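You operate a simulated robot arm through the tools that you are given. There is no shell and no other tool. Be economical: measure what you need, move in short steps, check, and stop when the job is done.

You are at the controls of a simulated two-armed robot. One attempt, no reset.

TASK
Set the grey speed selector to 1. Take the blue scrub pad and put it on the valve table top. Turn the pump speed dial to 3. Switch the closer fold switch off. Put the small spanner on the white plate on the upper middle shelf of the spares rack. Take the large spanner and put it on the sample table top. Take the small clear jug from the sample table top and put it on the cracked clear pane. Turn the colour dial to 2. Pick up the yellow card with one hand, pass it to the other hand and put it on the wash trolley top. Open the gasket drawer. The order is free. Set down upright: small clear jug. The grey speed selector goes to its stop.

It is judged by the outcome, as a careful person would: the job done as asked, and still so three seconds after it is handed in. It fails if anything else is knocked over, pushed out of place, dropped, spilled or broken. Flat cloth is picked up by pressing the open fingertips on it (5 to 10 N) and closing them slowly along it; thin cloth reads only 2 to 8 mm in the jaws.

THE ROBOT
Two 7-joint arms with two-finger parallel grippers on one trunk, on a base that drives. Base frame: it is fixed to the floor where the robot stands at the start and does not move with it; the origin is under the middle of the robot, x ahead of it, y to its left, z up. Readings come in mm, degrees, newtons and seconds.
The left shoulder is at the start at [110, 169, 1397], the right one opposite. With the tool pointing down near the work surface each hand reaches from about 360 to 720 mm from the robot's upright axis, wherever it stands, measured 20 degrees to its own side. Places, roughly: blue scrub pad (7x10x5 cm) [1600, 2700, 700]; closer fold switch [-3500, 2700, 1100]; colour dial [-2400, -500, 900]; cracked clear pane (26x22x1 cm) [-2600, -800, 900]; gasket drawer [6800, -1200, 700]; grey speed selector [600, 0, 600]; large spanner [-4500, 750, 1500]; pump speed dial [-500, 3700, 1400]; sample table top [-2300, -800, 900]; small clear jug [-2750, -250, 1000]; small spanner [-4500, 1000, 1500]; valve table top [3800, 1200, 900]; wash trolley top [-3700, -1700, 900]; white plate [-3500, 250, 1250]; yellow card [-2500, -1000, 1000]. Payload 1.57 kg a hand.
The TCP of each hand is the grasp point between the finger pads, 30 mm short of the fingertips. In the tool frame z runs along the fingers and y along their closing line. The gripper opens to 80 mm. The fingers are 17 mm wide and 12 mm thick; the gripper's body (40 by 82 mm) begins 80 mm behind the TCP.
Orientation is that of the tool frame in the base frame, as a unit quaternion [w, x, y, z]. With the fingers straight down and closing along the base's y, the tool's x points along the base's -x, its y along +y and its z along -z.

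THE INTERFACE
- The arms move only by the tool play_rows. It takes "left_rows", "right_rows" or both (then of equal length, played together; a hand with none holds still); each is a list of rows, each an object of numbers (a shift or turn left out is 0, a gripper value left out holds the last): "tx", "ty", "tz": the shift along the base's x, y, z in mm; "ax", "ay", "az": the turn, a rotation vector about the base's x, y, z in rad; "gripper": the gripper command, from -1 (shut) to 1 (fully open), values between in proportion. In form: [{"tx": .., "ty": .., "tz": .., "ax": .., "ay": .., "az": .., "gripper": ..}, ...]. A call has 1 to 20 rows; each row shifts and turns the commanded pose from where the row before left it. Rows are played at 5 a second. More than 50 mm and 8.6 degrees between two rows, or a gripper value outside its range, and nothing of the call is played. A pose out of reach is approached as far as the arm can. The call stops where the force on the tool passes 40 N (or 10 N more than at its start, if that is more) or the arm is blocked; 0.2 s more then pass. Each finger travels about 72 mm/s and halts on what it meets, pressing with about 39 N; the grip force reading is that of the motor and also rises with nothing between the fingers. The clock runs only during rows and for 0.2 s after the last one: add rows that do not move to give the fingers time. The reply holds the time, the measured pose of the TCP, the force on the tool along the base axes, the opening and the grip force, in the units named above and with some noise, with the torque about the TCP (base axes, N m) and any sound that the robot's microphone picked up.
- Cameras (640 x 400 px; columns grow to the right, rows downward): "scene" is now at [149.2, -19.8, 1576.6]; the picture's right is [-0.26, -0.97, 0.00], its down [-0.76, 0.21, -0.62] and it looks along [0.60, -0.16, -0.79] (base axes); focal length 249 px, centre (320, 200). "left" rides on the left gripper at [72, 7, -122] in its tool frame; the picture's right is [-0.09, 1.00, 0.00], its down [-0.84, -0.08, -0.54] and it looks along [-0.54, -0.05, 0.84] (tool axes); focal length 238 px, centre (320, 200). "right" rides on the right gripper at [72, -7, -122] in its tool frame; the picture's right is [0.09, 1.00, 0.00], its down [-0.84, 0.08, -0.54] and it looks along [-0.54, 0.05, 0.84] (tool axes); focal length 238 px, centre (320, 200).
- camera(camera): a new picture of that camera. It takes no simulated time.
- lift_body(by): slides the trunk up (or, below 0, down) by that many mm; the arms and the scene camera ride with it, the base frame stays. It gives what a move gives, with no picture.
- drive_base(legs): drives the robot by 1 to 6 legs, each [ahead, left, turn to the left] in mm, mm and degrees, along the robot's own axes; the way and the turn of a leg run together, so that a leg with both is an arc; at most 1500 mm and 180 degrees a leg. The arms and the cameras ride along, it lands a little off, and it stops where it bumps. It gives what a move gives.
- pan_tilt(pan, tilt): turns the head with the scene camera to pan (to the left, within 86 degrees either way) and tilt (down, from -29 to 69), counted from straight ahead of the robot. It gives what a move gives.
- probe_pixels(camera, pixels): for up to 12 pixels [column, row] of the newest picture of that camera ("zoom" is the newest enlarged one), the place [x, y, z] in the base frame of the surface seen there, good to about 3 mm. It takes no simulated time.
- inspect(camera, box): a new picture of the part [left, top, right, bottom] of that camera's present view, enlarged. It takes no simulated time.
- finish_job(): hands the job in; it is judged then, once.

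Work in short steps. Measure before you move; look again where a grasp or a placing could have gone wrong, and mend it. You have 322 turns and 200 pictures in all, those below and enlarged ones among them. Open the grippers and draw the arms clear of the work before you hand the job in, unless the task says otherwise.

The tools are called by a JSON object that holds its "method" and its "body". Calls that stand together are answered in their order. play_rows: Moves the arms, as the interface text tells. Its arguments: {"type":"object","properties":{"left_rows":{"type":"array","items":{"type":"object","properties":{"tx":{"type":"number"},"ty":{"type":"number"},"tz":{"type":"number"},"ax":{"type":"number"},"ay":{"type":"number"},"az":{"type":"number"},"gripper":{"type":"number"}}}},"right_rows":{"type":"array","items":{"type":"object","properties":{"tx":{"type":"number"},"ty":{"type":"number"},"tz":{"type":"number"},"ax":{"type":"number"},"ay":{"type":"number"},"az":{"type":"number"},"gripper":{"type":"number"}}}}},"required":[]} The other tools are called the same way: lift_body (by) slides the trunk up or down; drive_base (legs) drives the base; pan_tilt (pan, tilt) turns the head that bears the scene camera; camera (camera) takes a picture; probe_pixels (camera, pixels) gives the place of the surface under pixels of a picture; inspect (camera, box) takes an enlarged picture of a part of a camera's view; finish_job () hands the job in.

At the start:

```text
time: 0.0
left_tool_pos: [566.6, 173.9, 894.2]
left_tcp_rot: [0.001, 0.0, 1.0, 0.0]
left_wrist_force: [0.4, -0.5, -0.4]
left_torque: [0.01, 0.01, 0.01]
left_finger_gap: 79.9
left_finger_force: 0.0
right_tool_pos: [661.9, -260.9, 899.8]
right_tcp_rot: [0.0, 0.0, 1.0, 0.001]
right_wrist_force: [-0.4, 0.7, 0.9]
right_torque: [0.02, -0.01, 0.02]
right_finger_gap: 80.0
right_finger_force: 0.1
trunk travel left (down, up): [-711.0, 179.0]
robot x, y, heading: [0.4, 1.3, -0.0]
head pan, tilt: [-15.2, 51.7]
```

scene: 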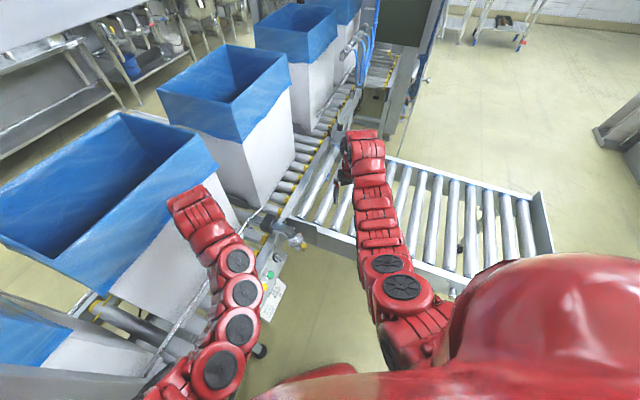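
right: 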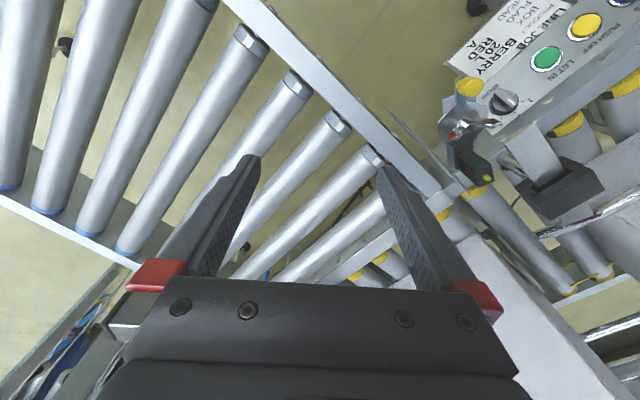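
left: 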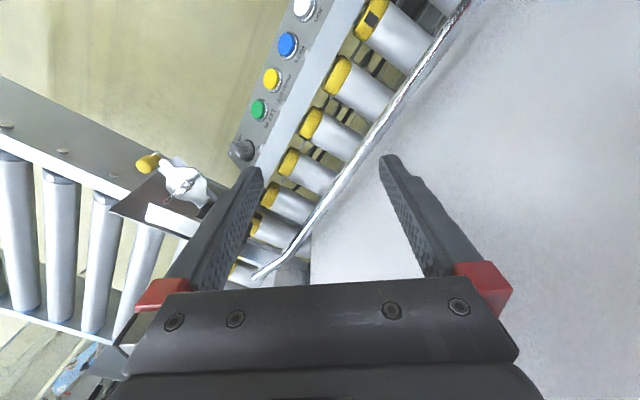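

The left wrist picture shows a button panel with a dark selector knob near (242,150). I enlarge it from both wrist cameras.

{"method": "inspect", "body": {"camera": "left", "box": [180, 0, 340, 180]}}

{"method": "inspect", "body": {"camera": "right", "box": [430, 0, 640, 150]}}

{"method": "inspect", "body": {"camera": "scene", "box": [230, 210, 330, 320]}}

```text
2.22 times, centred on (260, 90) of left
```

zoom: 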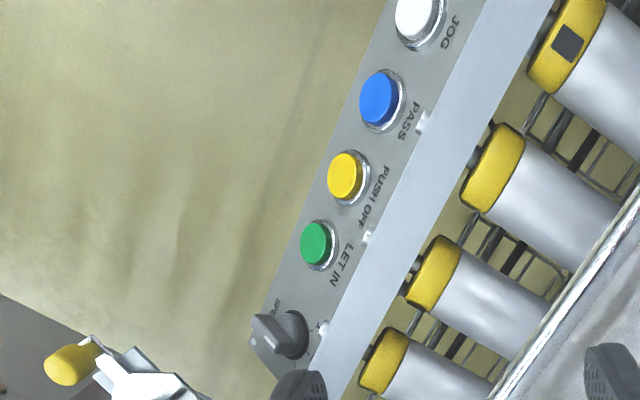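

```text
2.67 times, centred on (535, 75) of right
```

zoom: 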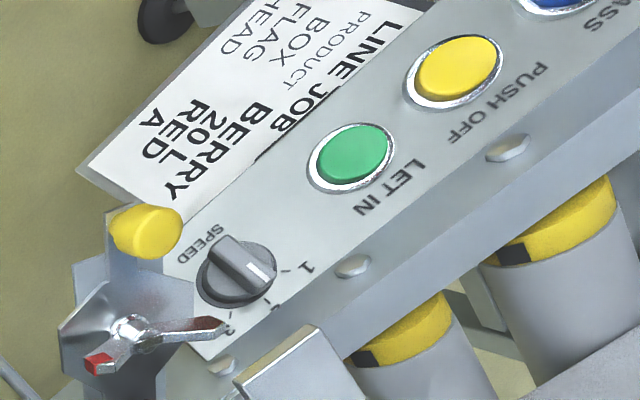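

```text
3.64 times, centred on (280, 265) of scene
```

zoom: 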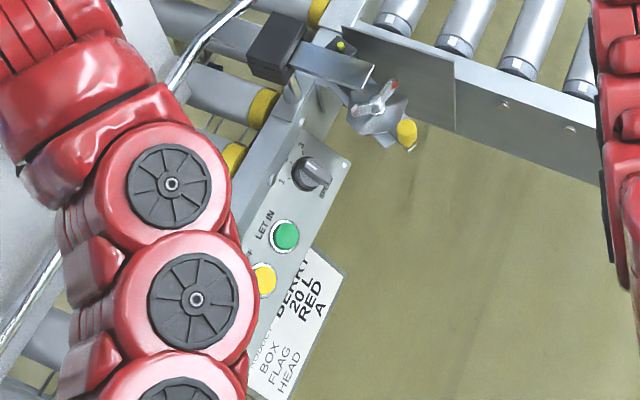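

The selector seems to point at 2, with 1 to one side. I probe the panel and knob from the right hand's view.

{"method": "inspect", "body": {"camera": "right", "box": [470, 70, 550, 120]}}

{"method": "probe_pixels", "body": {"camera": "right", "pixels": [[547, 57], [506, 101], [500, 96], [515, 103], [540, 80], [520, 122], [495, 85], [570, 50], [460, 85], [465, 130], [530, 180]]}}

```text
8.00 times, centred on (510, 95) of right
```

zoom: 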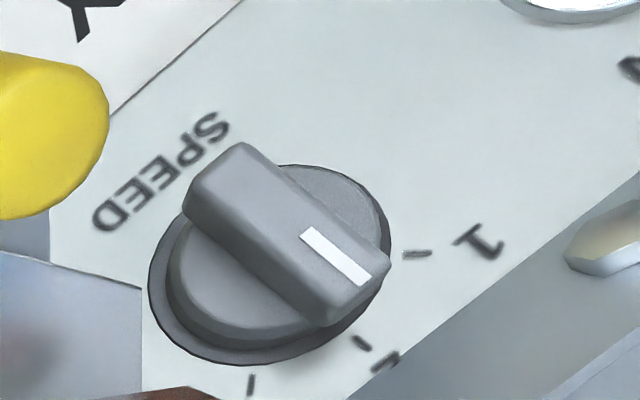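

```text
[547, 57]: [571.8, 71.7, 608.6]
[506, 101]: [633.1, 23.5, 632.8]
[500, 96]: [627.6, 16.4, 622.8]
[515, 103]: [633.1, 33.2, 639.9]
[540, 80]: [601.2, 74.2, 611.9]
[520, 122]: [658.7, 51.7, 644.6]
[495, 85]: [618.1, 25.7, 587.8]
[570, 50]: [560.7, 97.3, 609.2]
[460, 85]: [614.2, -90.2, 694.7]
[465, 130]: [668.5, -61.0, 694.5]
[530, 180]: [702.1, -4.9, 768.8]
```

I fit the panel's plane and the bar's ends from this zoom.

{"method": "probe_pixels", "body": {"camera": "zoom", "pixels": [[300, 60], [480, 120], [415, 254], [362, 343], [250, 385], [80, 210], [310, 235], [365, 280], [220, 180], [205, 200], [250, 155], [340, 310]]}}

```text
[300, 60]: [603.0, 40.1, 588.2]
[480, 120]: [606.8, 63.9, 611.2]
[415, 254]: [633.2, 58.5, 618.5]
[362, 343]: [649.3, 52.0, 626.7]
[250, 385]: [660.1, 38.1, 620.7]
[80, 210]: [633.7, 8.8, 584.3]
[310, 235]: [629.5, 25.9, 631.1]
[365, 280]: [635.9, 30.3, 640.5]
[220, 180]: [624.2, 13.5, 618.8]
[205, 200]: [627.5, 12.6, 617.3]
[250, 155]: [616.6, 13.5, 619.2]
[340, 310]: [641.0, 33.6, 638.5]
```

Panel normal is about (-0.44,-0.56,0.70), the pointer points upslope (2); position 1 lies anticlockwise. I check the yellow-knobbed bracket's clearance next to it.

{"method": "probe_pixels", "body": {"camera": "scene", "pixels": [[304, 246], [303, 243], [295, 236], [291, 242], [297, 230], [278, 258], [310, 232], [285, 228], [275, 265], [303, 250]]}}

{"method": "probe_pixels", "body": {"camera": "right", "pixels": [[470, 85], [480, 88], [470, 95], [463, 135], [475, 125], [496, 125], [485, 180], [530, 150], [570, 185]]}}

```text
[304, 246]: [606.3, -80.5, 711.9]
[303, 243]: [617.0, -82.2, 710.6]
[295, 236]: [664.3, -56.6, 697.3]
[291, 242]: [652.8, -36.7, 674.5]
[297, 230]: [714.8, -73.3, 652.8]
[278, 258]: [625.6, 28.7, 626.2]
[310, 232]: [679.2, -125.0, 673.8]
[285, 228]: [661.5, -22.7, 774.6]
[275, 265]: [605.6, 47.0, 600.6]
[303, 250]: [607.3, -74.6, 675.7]
```

```text
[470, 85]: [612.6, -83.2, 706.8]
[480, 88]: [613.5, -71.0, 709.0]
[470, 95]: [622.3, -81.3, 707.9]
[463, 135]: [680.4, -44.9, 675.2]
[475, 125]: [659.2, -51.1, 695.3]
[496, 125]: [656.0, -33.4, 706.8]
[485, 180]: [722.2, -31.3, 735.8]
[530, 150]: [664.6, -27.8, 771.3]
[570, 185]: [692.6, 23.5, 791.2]
```

The yellow knob at (612,-82,700) sits right where a square-on gripper body would be, so I will grip the selector bar with the tool tilted about 12° away from it. First I bring the right hand to a standoff with that orientation.

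{"method": "play_rows", "body": {"right_rows": [{"tx": -15.8, "ty": 22.1, "tz": -11.1, "ax": 0.0194, "ay": -0.091, "az": 0.0862}, {"tx": -15.8, "ty": 22.1, "tz": -11.1, "ax": 0.0194, "ay": -0.091, "az": 0.0862}, {"tx": -15.8, "ty": 22.1, "tz": -11.1, "ax": 0.0194, "ay": -0.091, "az": 0.0862}, {"tx": -15.8, "ty": 22.1, "tz": -11.1, "ax": 0.0194, "ay": -0.091, "az": 0.0862}, {"tx": -15.8, "ty": 22.1, "tz": -11.1, "ax": 0.0194, "ay": -0.091, "az": 0.0862}, {"tx": -15.8, "ty": 22.1, "tz": -11.1, "ax": 0.0194, "ay": -0.091, "az": 0.0862}, {"tx": -15.8, "ty": 22.1, "tz": -11.1, "ax": 0.0194, "ay": -0.091, "az": 0.0862}, {"tx": -15.8, "ty": 22.1, "tz": -11.1, "ax": 0.0194, "ay": -0.091, "az": 0.0862}, {"tx": -15.8, "ty": 22.1, "tz": -11.1, "ax": 0.0194, "ay": -0.091, "az": 0.0862, "gripper": 0.0}, {}]}}

{"method": "camera", "body": {"camera": "right"}}

```text
time: 2.2
left_tool_pos: [567.5, 174.7, 892.9]
left_tcp_rot: [0.0, 0.0, 1.0, 0.001]
left_wrist_force: [0.4, -0.5, 0.9]
left_torque: [-0.01, 0.05, 0.02]
left_finger_gap: 80.0
left_finger_force: 0.0
right_tool_pos: [520.6, -65.1, 804.5]
right_tcp_rot: [0.388, -0.367, 0.841, 0.082]
right_wrist_force: [0.3, -0.4, 0.3]
right_torque: [0.01, 0.01, -0.02]
right_finger_gap: 40.0
right_finger_force: 0.0
trunk travel left (down, up): [-711.0, 179.0]
robot x, y, heading: [0.0, -2.4, 0.2]
head pan, tilt: [-15.2, 51.7]
```

```text
192 pictures are left
```

right: 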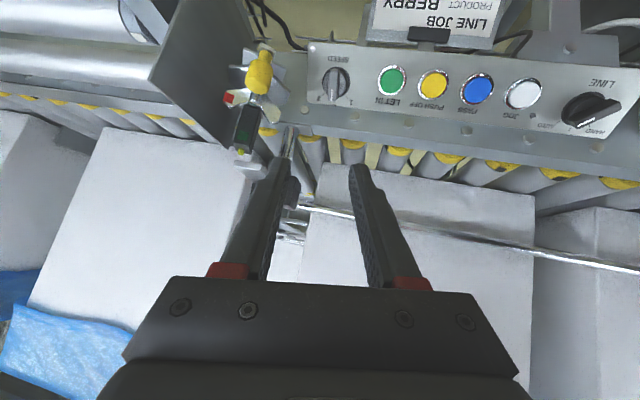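

The selector is at (335,83) in the right view now, well placed. I zoom in and re-measure it.

{"method": "inspect", "body": {"camera": "right", "box": [300, 50, 380, 110]}}

{"method": "probe_pixels", "body": {"camera": "right", "pixels": [[335, 84], [330, 98], [338, 72], [360, 60], [365, 105], [316, 60], [318, 105], [258, 75], [245, 125]]}}

```text
6.67 times, centred on (340, 80) of right
```

zoom: 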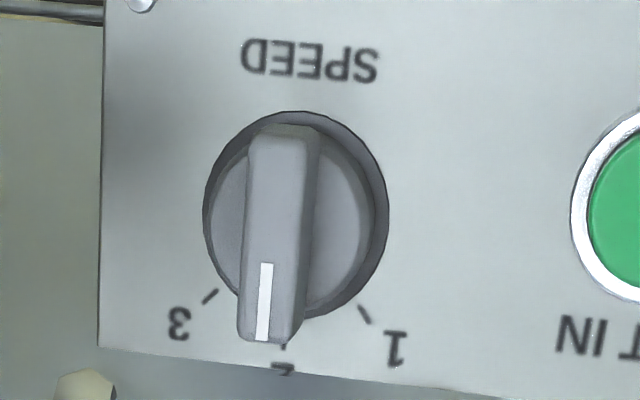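

```text
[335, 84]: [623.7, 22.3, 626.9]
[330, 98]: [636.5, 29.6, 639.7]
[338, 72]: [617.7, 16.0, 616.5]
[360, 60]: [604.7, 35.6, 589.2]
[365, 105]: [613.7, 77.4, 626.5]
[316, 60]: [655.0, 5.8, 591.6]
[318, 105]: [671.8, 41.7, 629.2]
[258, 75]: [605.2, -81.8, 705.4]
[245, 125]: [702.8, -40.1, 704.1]
```

I measured the bar top centre at about (627,23,628). I move along to 60 mm out on the tool axis.

{"method": "play_rows", "body": {"right_rows": [{"tx": 17.7, "ty": 15.7, "tz": -33.9}, {"tx": 17.7, "ty": 15.7, "tz": -33.9}, {"tx": 17.7, "ty": 15.7, "tz": -33.9}, {"tx": 17.7, "ty": 15.7, "tz": -33.9}, {}, {}]}}

{"method": "camera", "body": {"camera": "right"}}

```text
time: 3.6
left_tool_pos: [568.0, 174.0, 894.2]
left_tcp_rot: [0.0, 0.0, 1.0, 0.0]
left_wrist_force: [0.4, 0.3, 0.2]
left_torque: [0.01, 0.0, 0.0]
left_finger_gap: 80.1
left_finger_force: 0.1
right_tool_pos: [591.7, -1.0, 664.4]
right_tcp_rot: [0.388, -0.368, 0.841, 0.082]
right_wrist_force: [0.9, 0.0, 0.6]
right_torque: [0.01, 0.01, 0.0]
right_finger_gap: 40.0
right_finger_force: 0.0
trunk travel left (down, up): [-711.0, 179.0]
robot x, y, heading: [-4.5, 0.1, 0.3]
head pan, tilt: [-15.2, 51.7]
```

```text
190 pictures are left
```

right: 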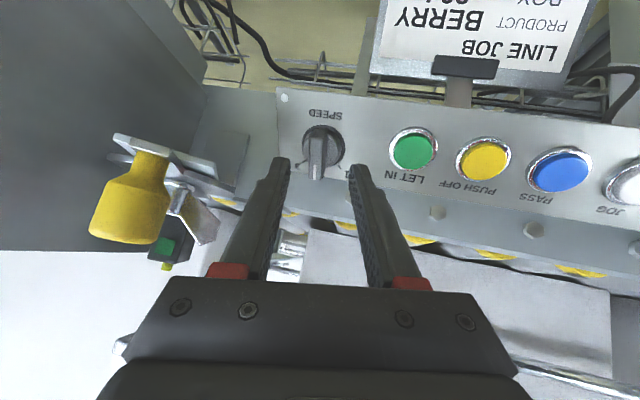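

The bar at (320,155) is exactly on the tool axis prediction. I advance 42 mm and watch the force.

{"method": "play_rows", "body": {"right_rows": [{"tx": 8.3, "ty": 5.9, "tz": -9.6}, {"tx": 8.3, "ty": 5.9, "tz": -9.6}, {"tx": 8.3, "ty": 5.9, "tz": -9.6}, {}]}}

{"method": "camera", "body": {"camera": "right"}}

```text
time: 4.6
left_tool_pos: [567.6, 174.4, 894.2]
left_tcp_rot: [-0.001, 0.0, 1.0, 0.0]
left_wrist_force: [0.7, 0.0, -0.5]
left_torque: [-0.02, 0.0, -0.01]
left_finger_gap: 80.1
left_finger_force: 0.0
right_tool_pos: [615.3, 17.5, 637.2]
right_tcp_rot: [0.387, -0.367, 0.842, 0.082]
right_wrist_force: [0.4, -0.5, 0.3]
right_torque: [-0.02, 0.01, -0.01]
right_finger_gap: 40.1
right_finger_force: 0.1
trunk travel left (down, up): [-711.0, 179.0]
robot x, y, heading: [-1.7, -0.1, 0.1]
head pan, tilt: [-15.2, 51.7]
```

```text
189 pictures are left
```

right: 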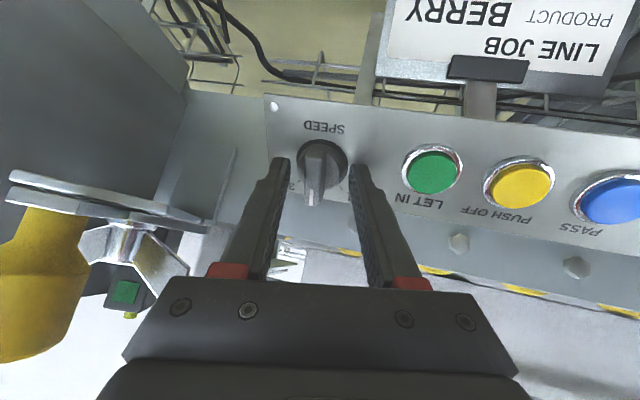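

The bar is centred between the tips at (320,172). I close on it.

{"method": "play_rows", "body": {"right_rows": [{"gripper": -0.4}, {"gripper": -1}, {}, {}]}}

{"method": "camera", "body": {"camera": "right"}}

```text
time: 5.6
left_tool_pos: [566.3, 174.4, 893.8]
left_tcp_rot: [0.0, 0.0, 1.0, -0.001]
left_wrist_force: [0.1, -0.1, -0.5]
left_torque: [0.0, 0.01, 0.01]
left_finger_gap: 79.9
left_finger_force: 0.1
right_tool_pos: [613.4, 20.1, 636.7]
right_tcp_rot: [0.387, -0.368, 0.841, 0.084]
right_wrist_force: [-10.2, 11.8, -1.5]
right_torque: [0.41, 0.48, 0.66]
right_finger_gap: 26.5
right_finger_force: 37.1
trunk travel left (down, up): [-711.0, 179.0]
robot x, y, heading: [0.4, 1.4, -0.0]
head pan, tilt: [-15.2, 51.7]
```

```text
188 pictures are left
```

right: 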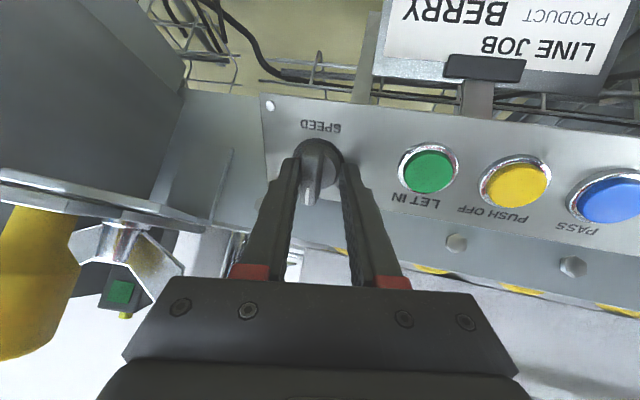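

The gap of 26.5 means I hold the round skirt rather than the bar. I open, back off 6 mm along the axis, and close again.

{"method": "play_rows", "body": {"right_rows": [{"gripper": 0.0}, {"tx": -5.6, "ty": 0.0, "tz": 4.8}, {}, {"gripper": -1}, {}, {}]}}

{"method": "camera", "body": {"camera": "right"}}

```text
time: 7.0
left_tool_pos: [568.3, 172.7, 893.5]
left_tcp_rot: [-0.001, 0.001, 1.0, 0.001]
left_wrist_force: [-0.1, 0.0, -0.2]
left_torque: [-0.02, 0.02, -0.03]
left_finger_gap: 79.8
left_finger_force: 0.1
right_tool_pos: [613.9, 13.5, 641.2]
right_tcp_rot: [0.39, -0.365, 0.841, 0.079]
right_wrist_force: [21.6, -20.2, 7.3]
right_torque: [-0.46, -0.1, -0.39]
right_finger_gap: 14.5
right_finger_force: 30.9
trunk travel left (down, up): [-711.0, 179.0]
robot x, y, heading: [3.9, -2.6, 0.1]
head pan, tilt: [-15.2, 51.7]
```

```text
187 pictures are left
```

right: 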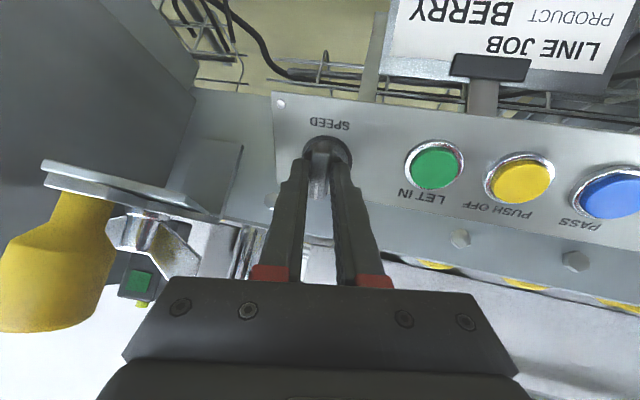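

Now the bar is held (14.5 mm) with some sideways force, so I relax by a few mm sideways and then turn anticlockwise in small steps.

{"method": "play_rows", "body": {"right_rows": [{"tx": 3, "ty": -2.2}, {}]}}

{"method": "play_rows", "body": {"right_rows": [{"ty": -0.3, "tz": -0.3, "ax": -0.041, "ay": -0.057, "az": 0.0715}, {"ty": -0.3, "tz": -0.3, "ax": -0.041, "ay": -0.057, "az": 0.0715}, {"ty": -0.3, "tz": -0.3, "ax": -0.041, "ay": -0.057, "az": 0.0715}, {"ty": -0.3, "tz": -0.3, "ax": -0.041, "ay": -0.057, "az": 0.0715}, {}]}}

{"method": "camera", "body": {"camera": "right"}}

```text
time: 7.6
left_tool_pos: [565.6, 171.9, 895.7]
left_tcp_rot: [0.001, 0.0, 1.0, 0.001]
left_wrist_force: [-0.5, 0.9, 0.3]
left_torque: [0.0, 0.05, 0.01]
left_finger_gap: 80.1
left_finger_force: 0.1
right_tool_pos: [613.6, 12.9, 642.1]
right_tcp_rot: [0.389, -0.366, 0.841, 0.081]
right_wrist_force: [12.8, -23.7, 20.4]
right_torque: [-0.25, -0.23, -0.39]
right_finger_gap: 14.1
right_finger_force: 30.7
trunk travel left (down, up): [-711.0, 179.0]
robot x, y, heading: [1.0, -2.1, 0.2]
head pan, tilt: [-15.2, 51.7]
```

```text
time: 8.8
left_tool_pos: [567.5, 171.8, 894.6]
left_tcp_rot: [0.001, 0.0, 1.0, 0.001]
left_wrist_force: [-0.1, -0.2, 0.0]
left_torque: [0.01, -0.01, 0.01]
left_finger_gap: 79.6
left_finger_force: 0.1
right_tool_pos: [614.4, 11.8, 641.2]
right_tcp_rot: [0.435, -0.519, 0.735, 0.024]
right_wrist_force: [27.0, -31.2, 14.9]
right_torque: [0.15, -0.52, -0.58]
right_finger_gap: 14.0
right_finger_force: 30.6
trunk travel left (down, up): [-711.0, 179.0]
robot x, y, heading: [0.6, -3.5, 0.2]
head pan, tilt: [-15.2, 51.7]
```

```text
186 pictures are left
```

right: 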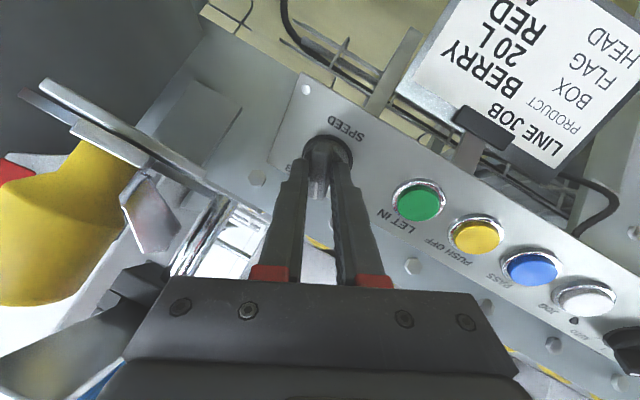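

The knob is turning with the grip; a sideways load of ~40 N remains toward +x/-y, so I shift that way while turning on.

{"method": "play_rows", "body": {"right_rows": [{"tx": 3, "ty": -3, "tz": 1}, {"tx": 2, "ty": -2, "tz": 1}, {}]}}

{"method": "play_rows", "body": {"right_rows": [{"ty": -0.3, "tz": -0.3, "ax": -0.041, "ay": -0.057, "az": 0.0715}, {"ty": -0.3, "tz": -0.3, "ax": -0.041, "ay": -0.057, "az": 0.0715}, {"ty": -0.3, "tz": -0.3, "ax": -0.041, "ay": -0.057, "az": 0.0715}, {"ty": -0.3, "tz": -0.3, "ax": -0.041, "ay": -0.057, "az": 0.0715}, {}]}}

{"method": "camera", "body": {"camera": "right"}}

```text
time: 9.6
left_tool_pos: [566.8, 174.0, 894.1]
left_tcp_rot: [0.0, 0.0, 1.0, 0.001]
left_wrist_force: [0.0, -0.6, -0.2]
left_torque: [-0.02, 0.01, -0.05]
left_finger_gap: 80.4
left_finger_force: 0.0
right_tool_pos: [616.2, 11.7, 641.0]
right_tcp_rot: [0.433, -0.521, 0.735, 0.028]
right_wrist_force: [8.6, -12.1, 5.2]
right_torque: [0.74, -0.31, 0.1]
right_finger_gap: 14.5
right_finger_force: 30.6
trunk travel left (down, up): [-711.0, 179.0]
robot x, y, heading: [-1.0, -1.4, 0.1]
head pan, tilt: [-15.2, 51.7]
```

```text
time: 10.8
left_tool_pos: [566.8, 173.8, 893.8]
left_tcp_rot: [-0.001, -0.001, 1.0, 0.0]
left_wrist_force: [-0.3, -0.2, -0.3]
left_torque: [0.03, 0.01, -0.03]
left_finger_gap: 80.1
left_finger_force: 0.1
right_tool_pos: [616.6, 9.5, 639.8]
right_tcp_rot: [-0.461, 0.654, -0.598, 0.031]
right_wrist_force: [-3.6, -0.2, -8.7]
right_torque: [0.36, 0.39, 0.49]
right_finger_gap: 14.4
right_finger_force: 30.7
trunk travel left (down, up): [-711.0, 179.0]
robot x, y, heading: [-0.6, -1.6, 0.1]
head pan, tilt: [-15.2, 51.7]
```

```text
185 pictures are left
```

right: 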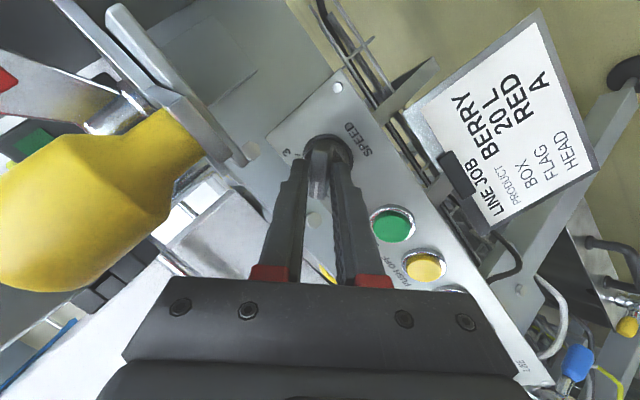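

Turned about 46°. I turn a bit more to find the stop, watching the torque.

{"method": "play_rows", "body": {"right_rows": [{"ty": -0.3, "tz": -0.3, "ax": -0.041, "ay": -0.057, "az": 0.0715}, {}]}}

{"method": "play_rows", "body": {"right_rows": [{"ty": -0.3, "tz": -0.3, "ax": -0.041, "ay": -0.057, "az": 0.0715}, {}]}}

{"method": "inspect", "body": {"camera": "right", "box": [260, 80, 420, 220]}}

```text
time: 11.2
left_tool_pos: [567.8, 173.1, 892.1]
left_tcp_rot: [-0.001, 0.0, 1.0, -0.002]
left_wrist_force: [0.4, 0.1, -0.8]
left_torque: [0.0, 0.02, 0.05]
left_finger_gap: 80.0
left_finger_force: 0.1
right_tool_pos: [615.9, 9.7, 642.5]
right_tcp_rot: [-0.458, 0.682, -0.569, 0.037]
right_wrist_force: [9.2, 4.5, -13.7]
right_torque: [0.29, 0.61, -0.08]
right_finger_gap: 15.0
right_finger_force: 31.2
right hand out of reach, approached as far as the arm can: row 1
trunk travel left (down, up): [-711.0, 179.0]
robot x, y, heading: [-1.6, -1.3, -0.1]
head pan, tilt: [-15.2, 51.7]
stopped in row 2 (right hand): the force on the tool passed its limit at 51 N (the readings are from after the stop); the commanded pose is now the measured one
```

```text
time: 11.8
left_tool_pos: [567.5, 175.2, 893.5]
left_tcp_rot: [-0.001, 0.0, 1.0, 0.0]
left_wrist_force: [-0.1, 1.0, -0.5]
left_torque: [0.04, 0.02, 0.02]
left_finger_gap: 80.2
left_finger_force: 0.1
right_tool_pos: [615.5, 9.9, 641.2]
right_tcp_rot: [-0.458, 0.697, -0.549, 0.046]
right_wrist_force: [4.8, 2.2, -14.3]
right_torque: [-0.27, 0.67, -0.54]
right_finger_gap: 15.6
right_finger_force: 31.4
right hand out of reach, approached as far as the arm can: row 1
trunk travel left (down, up): [-711.0, 179.0]
robot x, y, heading: [-1.9, 0.7, -0.0]
head pan, tilt: [-15.2, 51.7]
```

```text
2.86 times, centred on (340, 150) of right
```

zoom: 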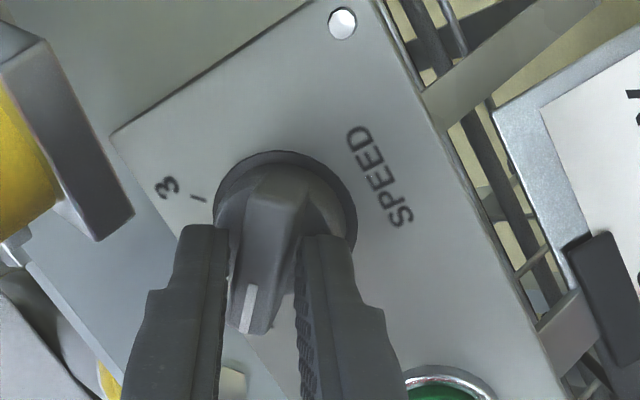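

The torque now resists at about 0.66 Nm, so it's at the stop. I open and withdraw along the tool axis.

{"method": "play_rows", "body": {"right_rows": [{"gripper": 0.2}, {}, {"tx": -14, "ty": -14.7, "tz": 14.3}, {"tx": -14, "ty": -14.7, "tz": 14.3}, {"tx": -20, "ty": -5, "tz": 24}, {"tx": -20, "ty": -5, "tz": 24}, {"tx": -20, "ty": -5, "tz": 24}, {}]}}

{"method": "camera", "body": {"camera": "right"}}

```text
time: 13.6
left_tool_pos: [567.2, 173.4, 895.1]
left_tcp_rot: [0.001, 0.0, 1.0, -0.001]
left_wrist_force: [1.0, 0.1, -0.3]
left_torque: [-0.01, 0.0, 0.04]
left_finger_gap: 80.1
left_finger_force: 0.0
right_tool_pos: [523.8, -34.0, 743.5]
right_tcp_rot: [-0.46, 0.696, -0.549, 0.046]
right_wrist_force: [-0.1, -1.4, 0.2]
right_torque: [0.02, -0.05, -0.04]
right_finger_gap: 48.0
right_finger_force: 0.1
trunk travel left (down, up): [-711.0, 179.0]
robot x, y, heading: [-0.5, 0.4, -0.2]
head pan, tilt: [-15.2, 51.7]
```

```text
183 pictures are left
```

right: 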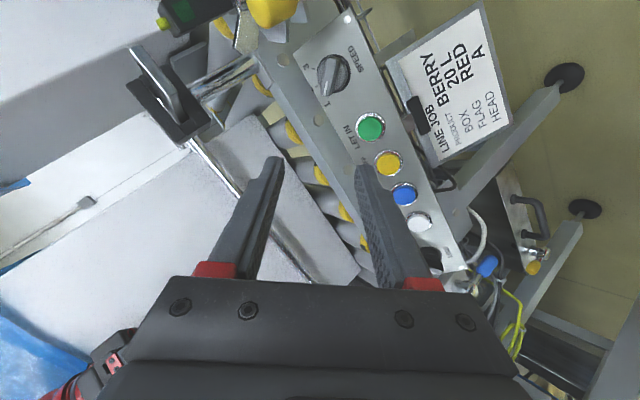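

I enlarge the selector to check that it points at 1.

{"method": "inspect", "body": {"camera": "right", "box": [300, 40, 380, 110]}}

```text
5.71 times, centred on (340, 75) of right
```

zoom: 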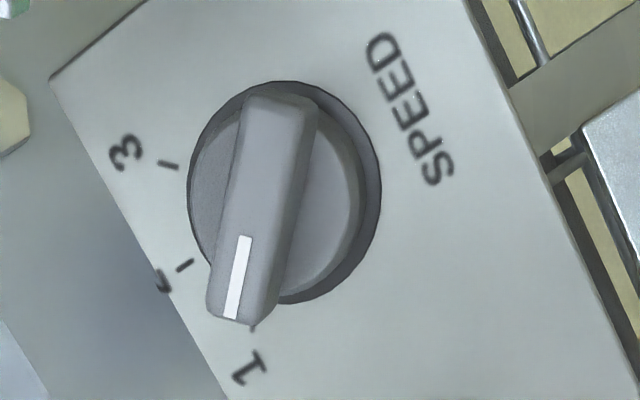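

The bar points at 1. I bring both hands back to a tucked carrying pose, and look around.

{"method": "play_rows", "body": {"right_rows": [{"tx": -6.3, "ty": -13, "tz": 17, "ax": 0.0073, "ay": 0.0727, "az": -0.11}, {"tx": -6.3, "ty": -13, "tz": 17, "ax": 0.0073, "ay": 0.0727, "az": -0.11}, {"tx": -6.3, "ty": -13, "tz": 17, "ax": 0.0073, "ay": 0.0727, "az": -0.11}, {"tx": -6.3, "ty": -13, "tz": 17, "ax": 0.0073, "ay": 0.0727, "az": -0.11}, {"tx": -6.3, "ty": -13, "tz": 17, "ax": 0.0073, "ay": 0.0727, "az": -0.11}, {"tx": -6.3, "ty": -13, "tz": 17, "ax": 0.0073, "ay": 0.0727, "az": -0.11}, {"tx": -6.3, "ty": -13, "tz": 17, "ax": 0.0073, "ay": 0.0727, "az": -0.11}, {"tx": -6.3, "ty": -13, "tz": 17, "ax": 0.0073, "ay": 0.0727, "az": -0.11}, {"tx": -6.3, "ty": -13, "tz": 17, "ax": 0.0073, "ay": 0.0727, "az": -0.11}, {"tx": -6.3, "ty": -13, "tz": 17, "ax": 0.0073, "ay": 0.0727, "az": -0.11}, {"tx": -6.3, "ty": -13, "tz": 17, "ax": 0.0073, "ay": 0.0727, "az": -0.11}, {"tx": -6.3, "ty": -13, "tz": 17, "ax": 0.0073, "ay": 0.0727, "az": -0.11}, {"tx": -6.3, "ty": -13, "tz": 17, "ax": 0.0073, "ay": 0.0727, "az": -0.11}, {"tx": -6.3, "ty": -13, "tz": 17, "ax": 0.0073, "ay": 0.0727, "az": -0.11}, {"tx": -6.3, "ty": -13, "tz": 17, "ax": 0.0073, "ay": 0.0727, "az": -0.11}, {}], "left_rows": [{"tx": -9.1, "ty": 3.7, "tz": 7.1}, {"tx": -9.1, "ty": 3.7, "tz": 7.1}, {"tx": -9.1, "ty": 3.7, "tz": 7.1}, {"tx": -9.1, "ty": 3.7, "tz": 7.1}, {"tx": -9.1, "ty": 3.7, "tz": 7.1}, {"tx": -9.1, "ty": 3.7, "tz": 7.1}, {"tx": -9.1, "ty": 3.7, "tz": 7.1}, {"tx": -9.1, "ty": 3.7, "tz": 7.1}, {"tx": -9.1, "ty": 3.7, "tz": 7.1}, {"tx": -9.1, "ty": 3.7, "tz": 7.1}, {"tx": -9.1, "ty": 3.7, "tz": 7.1}, {"tx": -9.1, "ty": 3.7, "tz": 7.1}, {"tx": -9.1, "ty": 3.7, "tz": 7.1}, {"tx": -9.1, "ty": 3.7, "tz": 7.1}, {"tx": -9.1, "ty": 3.7, "tz": 7.1}, {}]}}

{"method": "pan_tilt", "body": {"pan": 0, "tilt": 20}}

{"method": "camera", "body": {"camera": "scene"}}

{"method": "pan_tilt", "body": {"pan": 75, "tilt": 20}}

{"method": "camera", "body": {"camera": "scene"}}

{"method": "pan_tilt", "body": {"pan": -75, "tilt": 20}}

{"method": "camera", "body": {"camera": "scene"}}

```text
time: 17.0
left_tool_pos: [556.7, 178.7, 899.6]
left_tcp_rot: [0.001, 0.0, 1.0, 0.002]
left_wrist_force: [-0.3, -0.3, 0.2]
left_torque: [0.01, 0.02, -0.02]
left_finger_gap: 80.1
left_finger_force: 0.0
left hand out of reach, approached as far as the arm can: row 2, 3, 4, 5, 6, 7, 8, 9, 10, 11, 12, 13, 14, 15
right_tool_pos: [488.1, -113.9, 845.3]
right_tcp_rot: [0.307, -0.466, 0.829, -0.031]
right_wrist_force: [-0.9, 0.0, 0.2]
right_torque: [0.03, -0.02, -0.03]
right_finger_gap: 47.9
right_finger_force: 0.1
right hand out of reach, approached as far as the arm can: row 7, 8, 9, 10, 11, 12, 13, 14, 15
trunk travel left (down, up): [-711.0, 179.0]
robot x, y, heading: [-2.6, 1.1, 0.1]
head pan, tilt: [-15.2, 51.7]
```

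```text
time: 18.0
left_tool_pos: [557.1, 177.7, 900.0]
left_tcp_rot: [0.001, 0.0, 1.0, 0.001]
left_wrist_force: [-0.1, -0.8, 0.2]
left_torque: [0.02, 0.0, -0.01]
left_finger_gap: 80.1
left_finger_force: 0.0
right_tool_pos: [489.5, -113.9, 844.4]
right_tcp_rot: [0.309, -0.466, 0.829, -0.031]
right_wrist_force: [0.8, -0.2, 0.5]
right_torque: [-0.04, 0.01, -0.01]
right_finger_gap: 48.0
right_finger_force: 0.1
trunk travel left (down, up): [-711.0, 179.0]
robot x, y, heading: [0.4, -1.3, 0.0]
head pan, tilt: [0.0, 20.0]
```

```text
181 pictures are left
```

scene: 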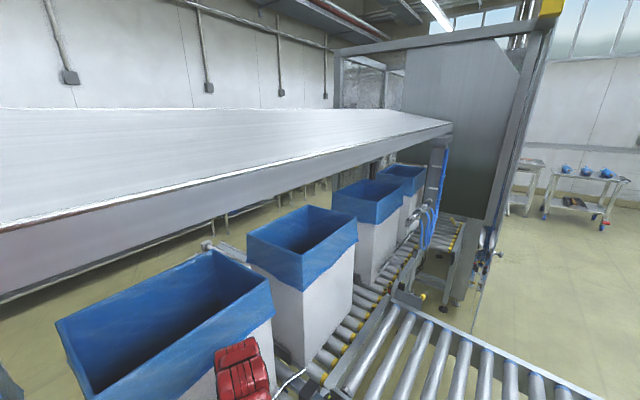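

```text
time: 19.5
left_tool_pos: [557.5, 177.1, 900.3]
left_tcp_rot: [0.002, -0.001, 1.0, 0.001]
left_wrist_force: [0.6, -0.3, -0.8]
left_torque: [0.01, -0.03, -0.02]
left_finger_gap: 80.0
left_finger_force: 0.1
right_tool_pos: [490.0, -113.6, 845.5]
right_tcp_rot: [0.307, -0.466, 0.829, -0.031]
right_wrist_force: [1.3, -0.1, -0.9]
right_torque: [-0.01, 0.01, 0.01]
right_finger_gap: 48.1
right_finger_force: 0.1
trunk travel left (down, up): [-711.0, 179.0]
robot x, y, heading: [-1.0, 1.6, -0.1]
head pan, tilt: [75.0, 20.0]
```

```text
180 pictures are left
```

scene: 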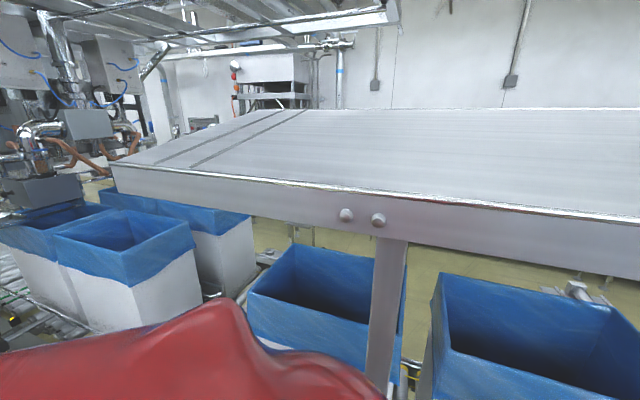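

```text
time: 21.8
left_tool_pos: [557.1, 178.8, 900.3]
left_tcp_rot: [0.001, 0.0, 1.0, 0.001]
left_wrist_force: [-1.0, 0.1, -0.2]
left_torque: [0.0, 0.02, 0.06]
left_finger_gap: 80.2
left_finger_force: 0.0
right_tool_pos: [488.9, -112.8, 845.3]
right_tcp_rot: [0.308, -0.466, 0.829, -0.03]
right_wrist_force: [0.3, -0.7, 0.5]
right_torque: [-0.01, 0.03, -0.04]
right_finger_gap: 47.9
right_finger_force: 0.1
trunk travel left (down, up): [-711.0, 179.0]
robot x, y, heading: [0.8, -4.7, -0.1]
head pan, tilt: [-75.0, 20.0]
```

```text
179 pictures are left
```

scene: 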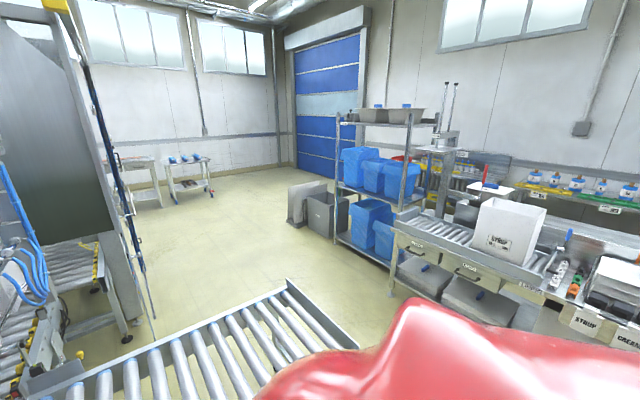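

I map the floor and obstacles to the right from this picture.

{"method": "probe_pixels", "body": {"camera": "scene", "pixels": [[289, 285], [352, 345], [230, 260], [200, 160], [395, 235], [545, 280], [130, 335], [335, 110], [430, 250], [620, 340], [320, 230], [150, 165]]}}

{"method": "pan_tilt", "body": {"pan": -86, "tilt": 45}}

{"method": "camera", "body": {"camera": "scene"}}

{"method": "pan_tilt", "body": {"pan": 86, "tilt": 45}}

{"method": "camera", "body": {"camera": "scene"}}

```text
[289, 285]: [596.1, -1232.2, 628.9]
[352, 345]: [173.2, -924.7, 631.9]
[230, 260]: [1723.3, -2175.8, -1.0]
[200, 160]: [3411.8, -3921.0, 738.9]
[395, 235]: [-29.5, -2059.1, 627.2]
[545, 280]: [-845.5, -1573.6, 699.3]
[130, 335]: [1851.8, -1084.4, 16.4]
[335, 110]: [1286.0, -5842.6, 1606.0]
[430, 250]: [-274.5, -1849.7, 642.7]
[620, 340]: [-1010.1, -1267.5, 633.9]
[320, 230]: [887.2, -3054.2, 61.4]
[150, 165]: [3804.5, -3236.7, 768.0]
```

```text
time: 22.7
left_tool_pos: [556.9, 178.4, 900.4]
left_tcp_rot: [0.002, -0.001, 1.0, 0.001]
left_wrist_force: [-0.1, -0.8, 0.9]
left_torque: [0.0, 0.01, -0.03]
left_finger_gap: 80.1
left_finger_force: 0.0
right_tool_pos: [488.8, -112.7, 844.5]
right_tcp_rot: [0.308, -0.466, 0.829, -0.031]
right_wrist_force: [-0.4, -0.8, -0.5]
right_torque: [-0.01, 0.03, 0.02]
right_finger_gap: 48.2
right_finger_force: 0.1
trunk travel left (down, up): [-711.0, 179.0]
robot x, y, heading: [2.8, 0.4, -0.1]
head pan, tilt: [-85.9, 45.0]
```

```text
178 pictures are left
```

scene: 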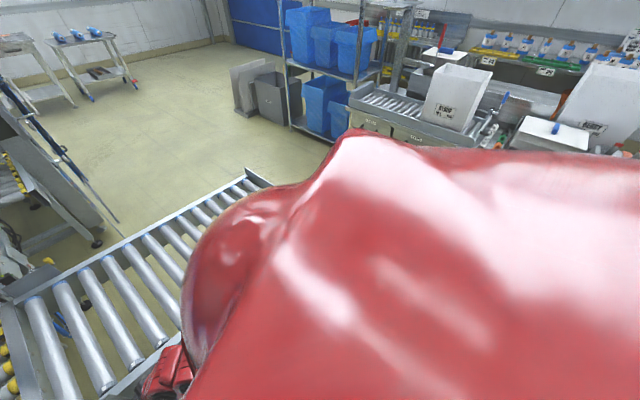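

```text
time: 25.3
left_tool_pos: [557.1, 179.1, 899.6]
left_tcp_rot: [0.001, 0.0, 1.0, 0.001]
left_wrist_force: [0.0, 0.0, 0.0]
left_torque: [-0.01, 0.0, -0.02]
left_finger_gap: 80.0
left_finger_force: 0.0
right_tool_pos: [488.5, -113.6, 845.1]
right_tcp_rot: [0.308, -0.467, 0.829, -0.03]
right_wrist_force: [0.1, -0.2, 0.0]
right_torque: [0.04, -0.02, 0.01]
right_finger_gap: 48.0
right_finger_force: 0.0
trunk travel left (down, up): [-711.0, 179.0]
robot x, y, heading: [-1.8, -2.5, 0.1]
head pan, tilt: [85.9, 45.0]
```

```text
177 pictures are left
```

scene: 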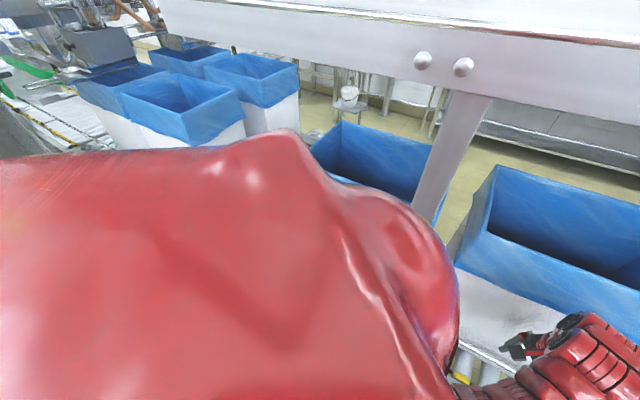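

The side conveyor lies to my right, so I raise the trunk and turn in place to the right to look behind.

{"method": "lift_body", "body": {"by": 170}}

{"method": "drive_base", "body": {"legs": [[0, 0, -110]]}}

{"method": "pan_tilt", "body": {"pan": -70, "tilt": 25}}

{"method": "camera", "body": {"camera": "scene"}}

{"method": "pan_tilt", "body": {"pan": 0, "tilt": 30}}

{"method": "camera", "body": {"camera": "scene"}}

```text
time: 27.2
left_tool_pos: [557.4, 177.1, 1069.7]
left_tcp_rot: [0.002, 0.0, 1.0, 0.001]
left_wrist_force: [-0.1, -0.9, -0.1]
left_torque: [0.0, 0.0, 0.0]
left_finger_gap: 79.9
left_finger_force: 0.0
right_tool_pos: [489.3, -114.1, 1015.2]
right_tcp_rot: [0.308, -0.466, 0.829, -0.03]
right_wrist_force: [0.2, 0.1, -1.8]
right_torque: [0.0, -0.02, 0.03]
right_finger_gap: 48.0
right_finger_force: 0.0
trunk travel left (down, up): [-881.0, 9.0]
robot x, y, heading: [0.3, -1.5, 0.1]
head pan, tilt: [85.9, 45.0]
```

```text
time: 32.4
left_tool_pos: [-53.1, -583.7, 1071.1]
left_tcp_rot: [0.002, 0.833, 0.553, -0.001]
left_wrist_force: [0.3, 0.0, -0.6]
left_torque: [0.01, -0.01, 0.0]
left_finger_gap: 80.1
left_finger_force: 0.1
right_tool_pos: [-294.3, -407.2, 1015.6]
right_tcp_rot: [0.145, 0.432, 0.847, -0.274]
right_wrist_force: [-0.1, -0.3, -0.1]
right_torque: [0.0, 0.0, 0.0]
right_finger_gap: 48.0
right_finger_force: 0.0
trunk travel left (down, up): [-881.0, 9.0]
robot x, y, heading: [1.0, 4.2, -113.2]
head pan, tilt: [85.9, 45.0]
```

```text
time: 34.8
left_tool_pos: [-53.2, -582.7, 1070.2]
left_tcp_rot: [0.001, 0.833, 0.553, -0.001]
left_wrist_force: [-0.5, 0.6, -0.7]
left_torque: [0.02, 0.03, 0.03]
left_finger_gap: 80.3
left_finger_force: 0.1
right_tool_pos: [-295.1, -406.0, 1015.1]
right_tcp_rot: [0.146, 0.433, 0.847, -0.272]
right_wrist_force: [0.6, 1.1, 0.8]
right_torque: [-0.01, 0.01, 0.01]
right_finger_gap: 47.7
right_finger_force: 0.1
trunk travel left (down, up): [-881.0, 9.0]
robot x, y, heading: [-5.0, 0.9, -113.0]
head pan, tilt: [-70.0, 25.0]
```

```text
176 pictures are left
```

scene: 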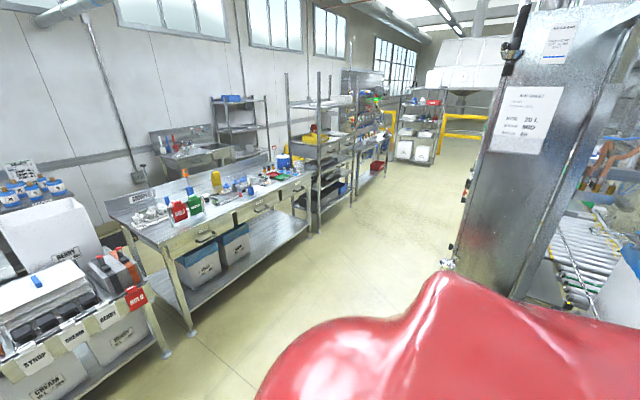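

```text
time: 36.2
left_tool_pos: [-53.9, -582.3, 1070.5]
left_tcp_rot: [0.002, 0.833, 0.553, -0.001]
left_wrist_force: [0.2, -0.4, -0.4]
left_torque: [0.02, -0.02, -0.02]
left_finger_gap: 79.7
left_finger_force: 0.1
right_tool_pos: [-294.8, -405.8, 1014.7]
right_tcp_rot: [0.145, 0.433, 0.846, -0.274]
right_wrist_force: [0.0, -0.5, 0.3]
right_torque: [-0.01, -0.01, 0.03]
right_finger_gap: 48.1
right_finger_force: 0.0
trunk travel left (down, up): [-881.0, 9.0]
robot x, y, heading: [0.0, 3.0, -112.8]
head pan, tilt: [0.0, 30.0]
```

```text
175 pictures are left
```

scene: 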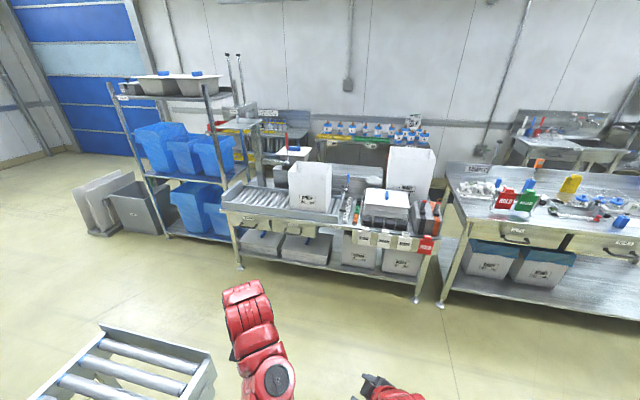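

The sample table is the bench to the right with the red and green cards. I probe its front edge to plan the parking place.

{"method": "probe_pixels", "body": {"camera": "scene", "pixels": [[470, 213], [600, 235], [445, 305], [505, 200], [528, 200], [570, 185], [560, 340], [420, 300], [610, 205], [480, 165]]}}

{"method": "pan_tilt", "body": {"pan": -45, "tilt": 25}}

{"method": "camera", "body": {"camera": "scene"}}

```text
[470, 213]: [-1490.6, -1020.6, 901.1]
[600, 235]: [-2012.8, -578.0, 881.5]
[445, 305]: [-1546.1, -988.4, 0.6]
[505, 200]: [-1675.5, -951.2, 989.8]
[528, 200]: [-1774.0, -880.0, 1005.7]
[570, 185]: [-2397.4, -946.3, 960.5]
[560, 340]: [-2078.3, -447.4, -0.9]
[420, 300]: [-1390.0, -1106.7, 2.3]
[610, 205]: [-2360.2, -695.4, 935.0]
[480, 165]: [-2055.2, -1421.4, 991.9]
```

```text
time: 37.3
left_tool_pos: [-53.1, -583.4, 1070.0]
left_tcp_rot: [0.002, 0.834, 0.552, -0.001]
left_wrist_force: [-0.5, -0.1, -0.9]
left_torque: [0.0, -0.01, 0.02]
left_finger_gap: 80.1
left_finger_force: 0.0
right_tool_pos: [-294.6, -405.6, 1015.7]
right_tcp_rot: [0.145, 0.433, 0.847, -0.273]
right_wrist_force: [-0.1, 0.1, -0.7]
right_torque: [-0.02, -0.02, 0.03]
right_finger_gap: 48.1
right_finger_force: 0.1
trunk travel left (down, up): [-881.0, 9.0]
robot x, y, heading: [-0.2, -3.0, -112.9]
head pan, tilt: [-45.0, 25.0]
```

```text
174 pictures are left
```

scene: 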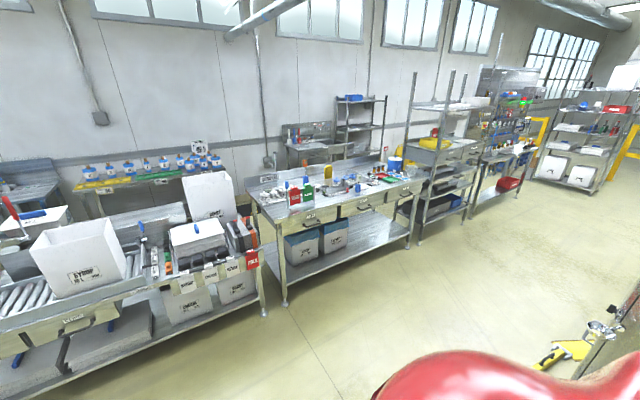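

I probe the clamp and column near the path and look at the aisle.

{"method": "probe_pixels", "body": {"camera": "scene", "pixels": [[560, 352], [600, 325], [540, 290], [450, 280], [470, 230], [405, 245], [425, 175], [350, 180], [500, 340], [420, 235]]}}

{"method": "inspect", "body": {"camera": "scene", "box": [240, 140, 440, 240]}}

```text
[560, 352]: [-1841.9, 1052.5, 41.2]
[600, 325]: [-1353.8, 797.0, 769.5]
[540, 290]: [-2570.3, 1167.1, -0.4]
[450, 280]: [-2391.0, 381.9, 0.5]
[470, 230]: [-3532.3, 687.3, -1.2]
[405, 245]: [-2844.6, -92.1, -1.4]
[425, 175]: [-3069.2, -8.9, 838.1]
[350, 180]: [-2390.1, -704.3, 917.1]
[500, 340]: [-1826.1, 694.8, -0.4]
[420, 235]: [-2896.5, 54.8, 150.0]
```

```text
3.20 times, centred on (340, 190) of scene
```

zoom: 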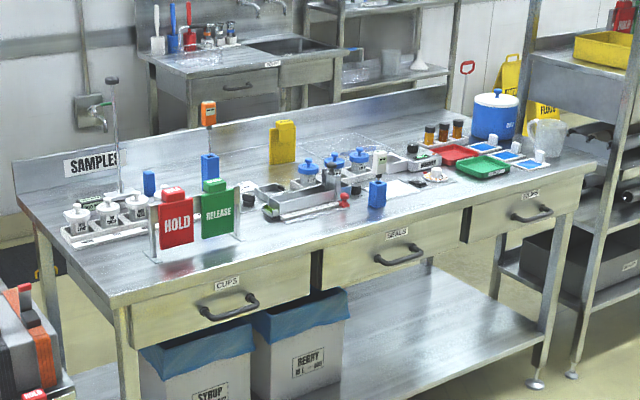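

The yellow card, pane, dial device and jug are on this table. I drive to stand about 800 mm off its front edge, facing it.

{"method": "drive_base", "body": {"legs": [[0, 0, -17], [465, -790, 0], [470, -793, 0]]}}

{"method": "pan_tilt", "body": {"pan": 0, "tilt": 35}}

{"method": "camera", "body": {"camera": "scene"}}

```text
time: 39.6
left_tool_pos: [-315.0, -497.9, 1072.6]
left_tcp_rot: [0.016, 0.916, 0.402, 0.004]
left_wrist_force: [-0.7, 0.4, 0.1]
left_torque: [-0.01, -0.03, -0.01]
left_finger_gap: 80.1
left_finger_force: 0.0
right_tool_pos: [-480.8, -254.2, 1008.4]
right_tcp_rot: [0.111, 0.573, 0.756, -0.296]
right_wrist_force: [-0.3, 0.6, -0.1]
right_torque: [-0.03, -0.02, -0.02]
right_finger_gap: 48.1
right_finger_force: 0.1
trunk travel left (down, up): [-881.0, 9.0]
robot x, y, heading: [-50.8, 10.8, -132.5]
head pan, tilt: [-45.0, 25.0]
stopped in leg 2: the robot was blocked; the commanded pose is now the measured one
```

```text
time: 40.7
left_tool_pos: [-309.0, -501.4, 1074.1]
left_tcp_rot: [0.014, 0.915, 0.404, 0.003]
left_wrist_force: [-0.2, 1.5, -0.5]
left_torque: [-0.02, 0.01, 0.01]
left_finger_gap: 80.1
left_finger_force: 0.0
right_tool_pos: [-477.1, -258.1, 1010.4]
right_tcp_rot: [0.111, 0.571, 0.757, -0.297]
right_wrist_force: [0.0, -0.3, -0.4]
right_torque: [0.02, 0.03, 0.03]
right_finger_gap: 48.0
right_finger_force: 0.0
trunk travel left (down, up): [-881.0, 9.0]
robot x, y, heading: [-46.9, 7.5, -131.8]
head pan, tilt: [0.0, 35.0]
```

```text
172 pictures are left
```

scene: 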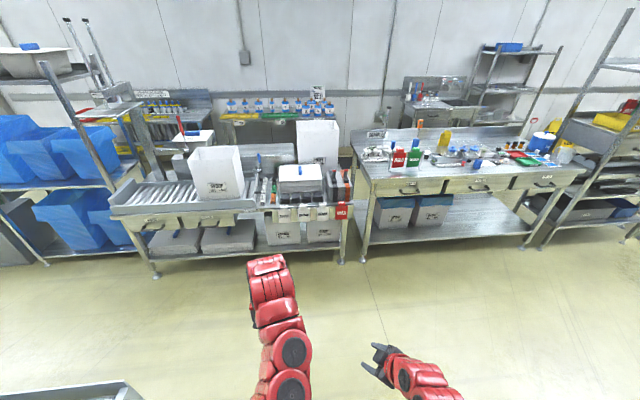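

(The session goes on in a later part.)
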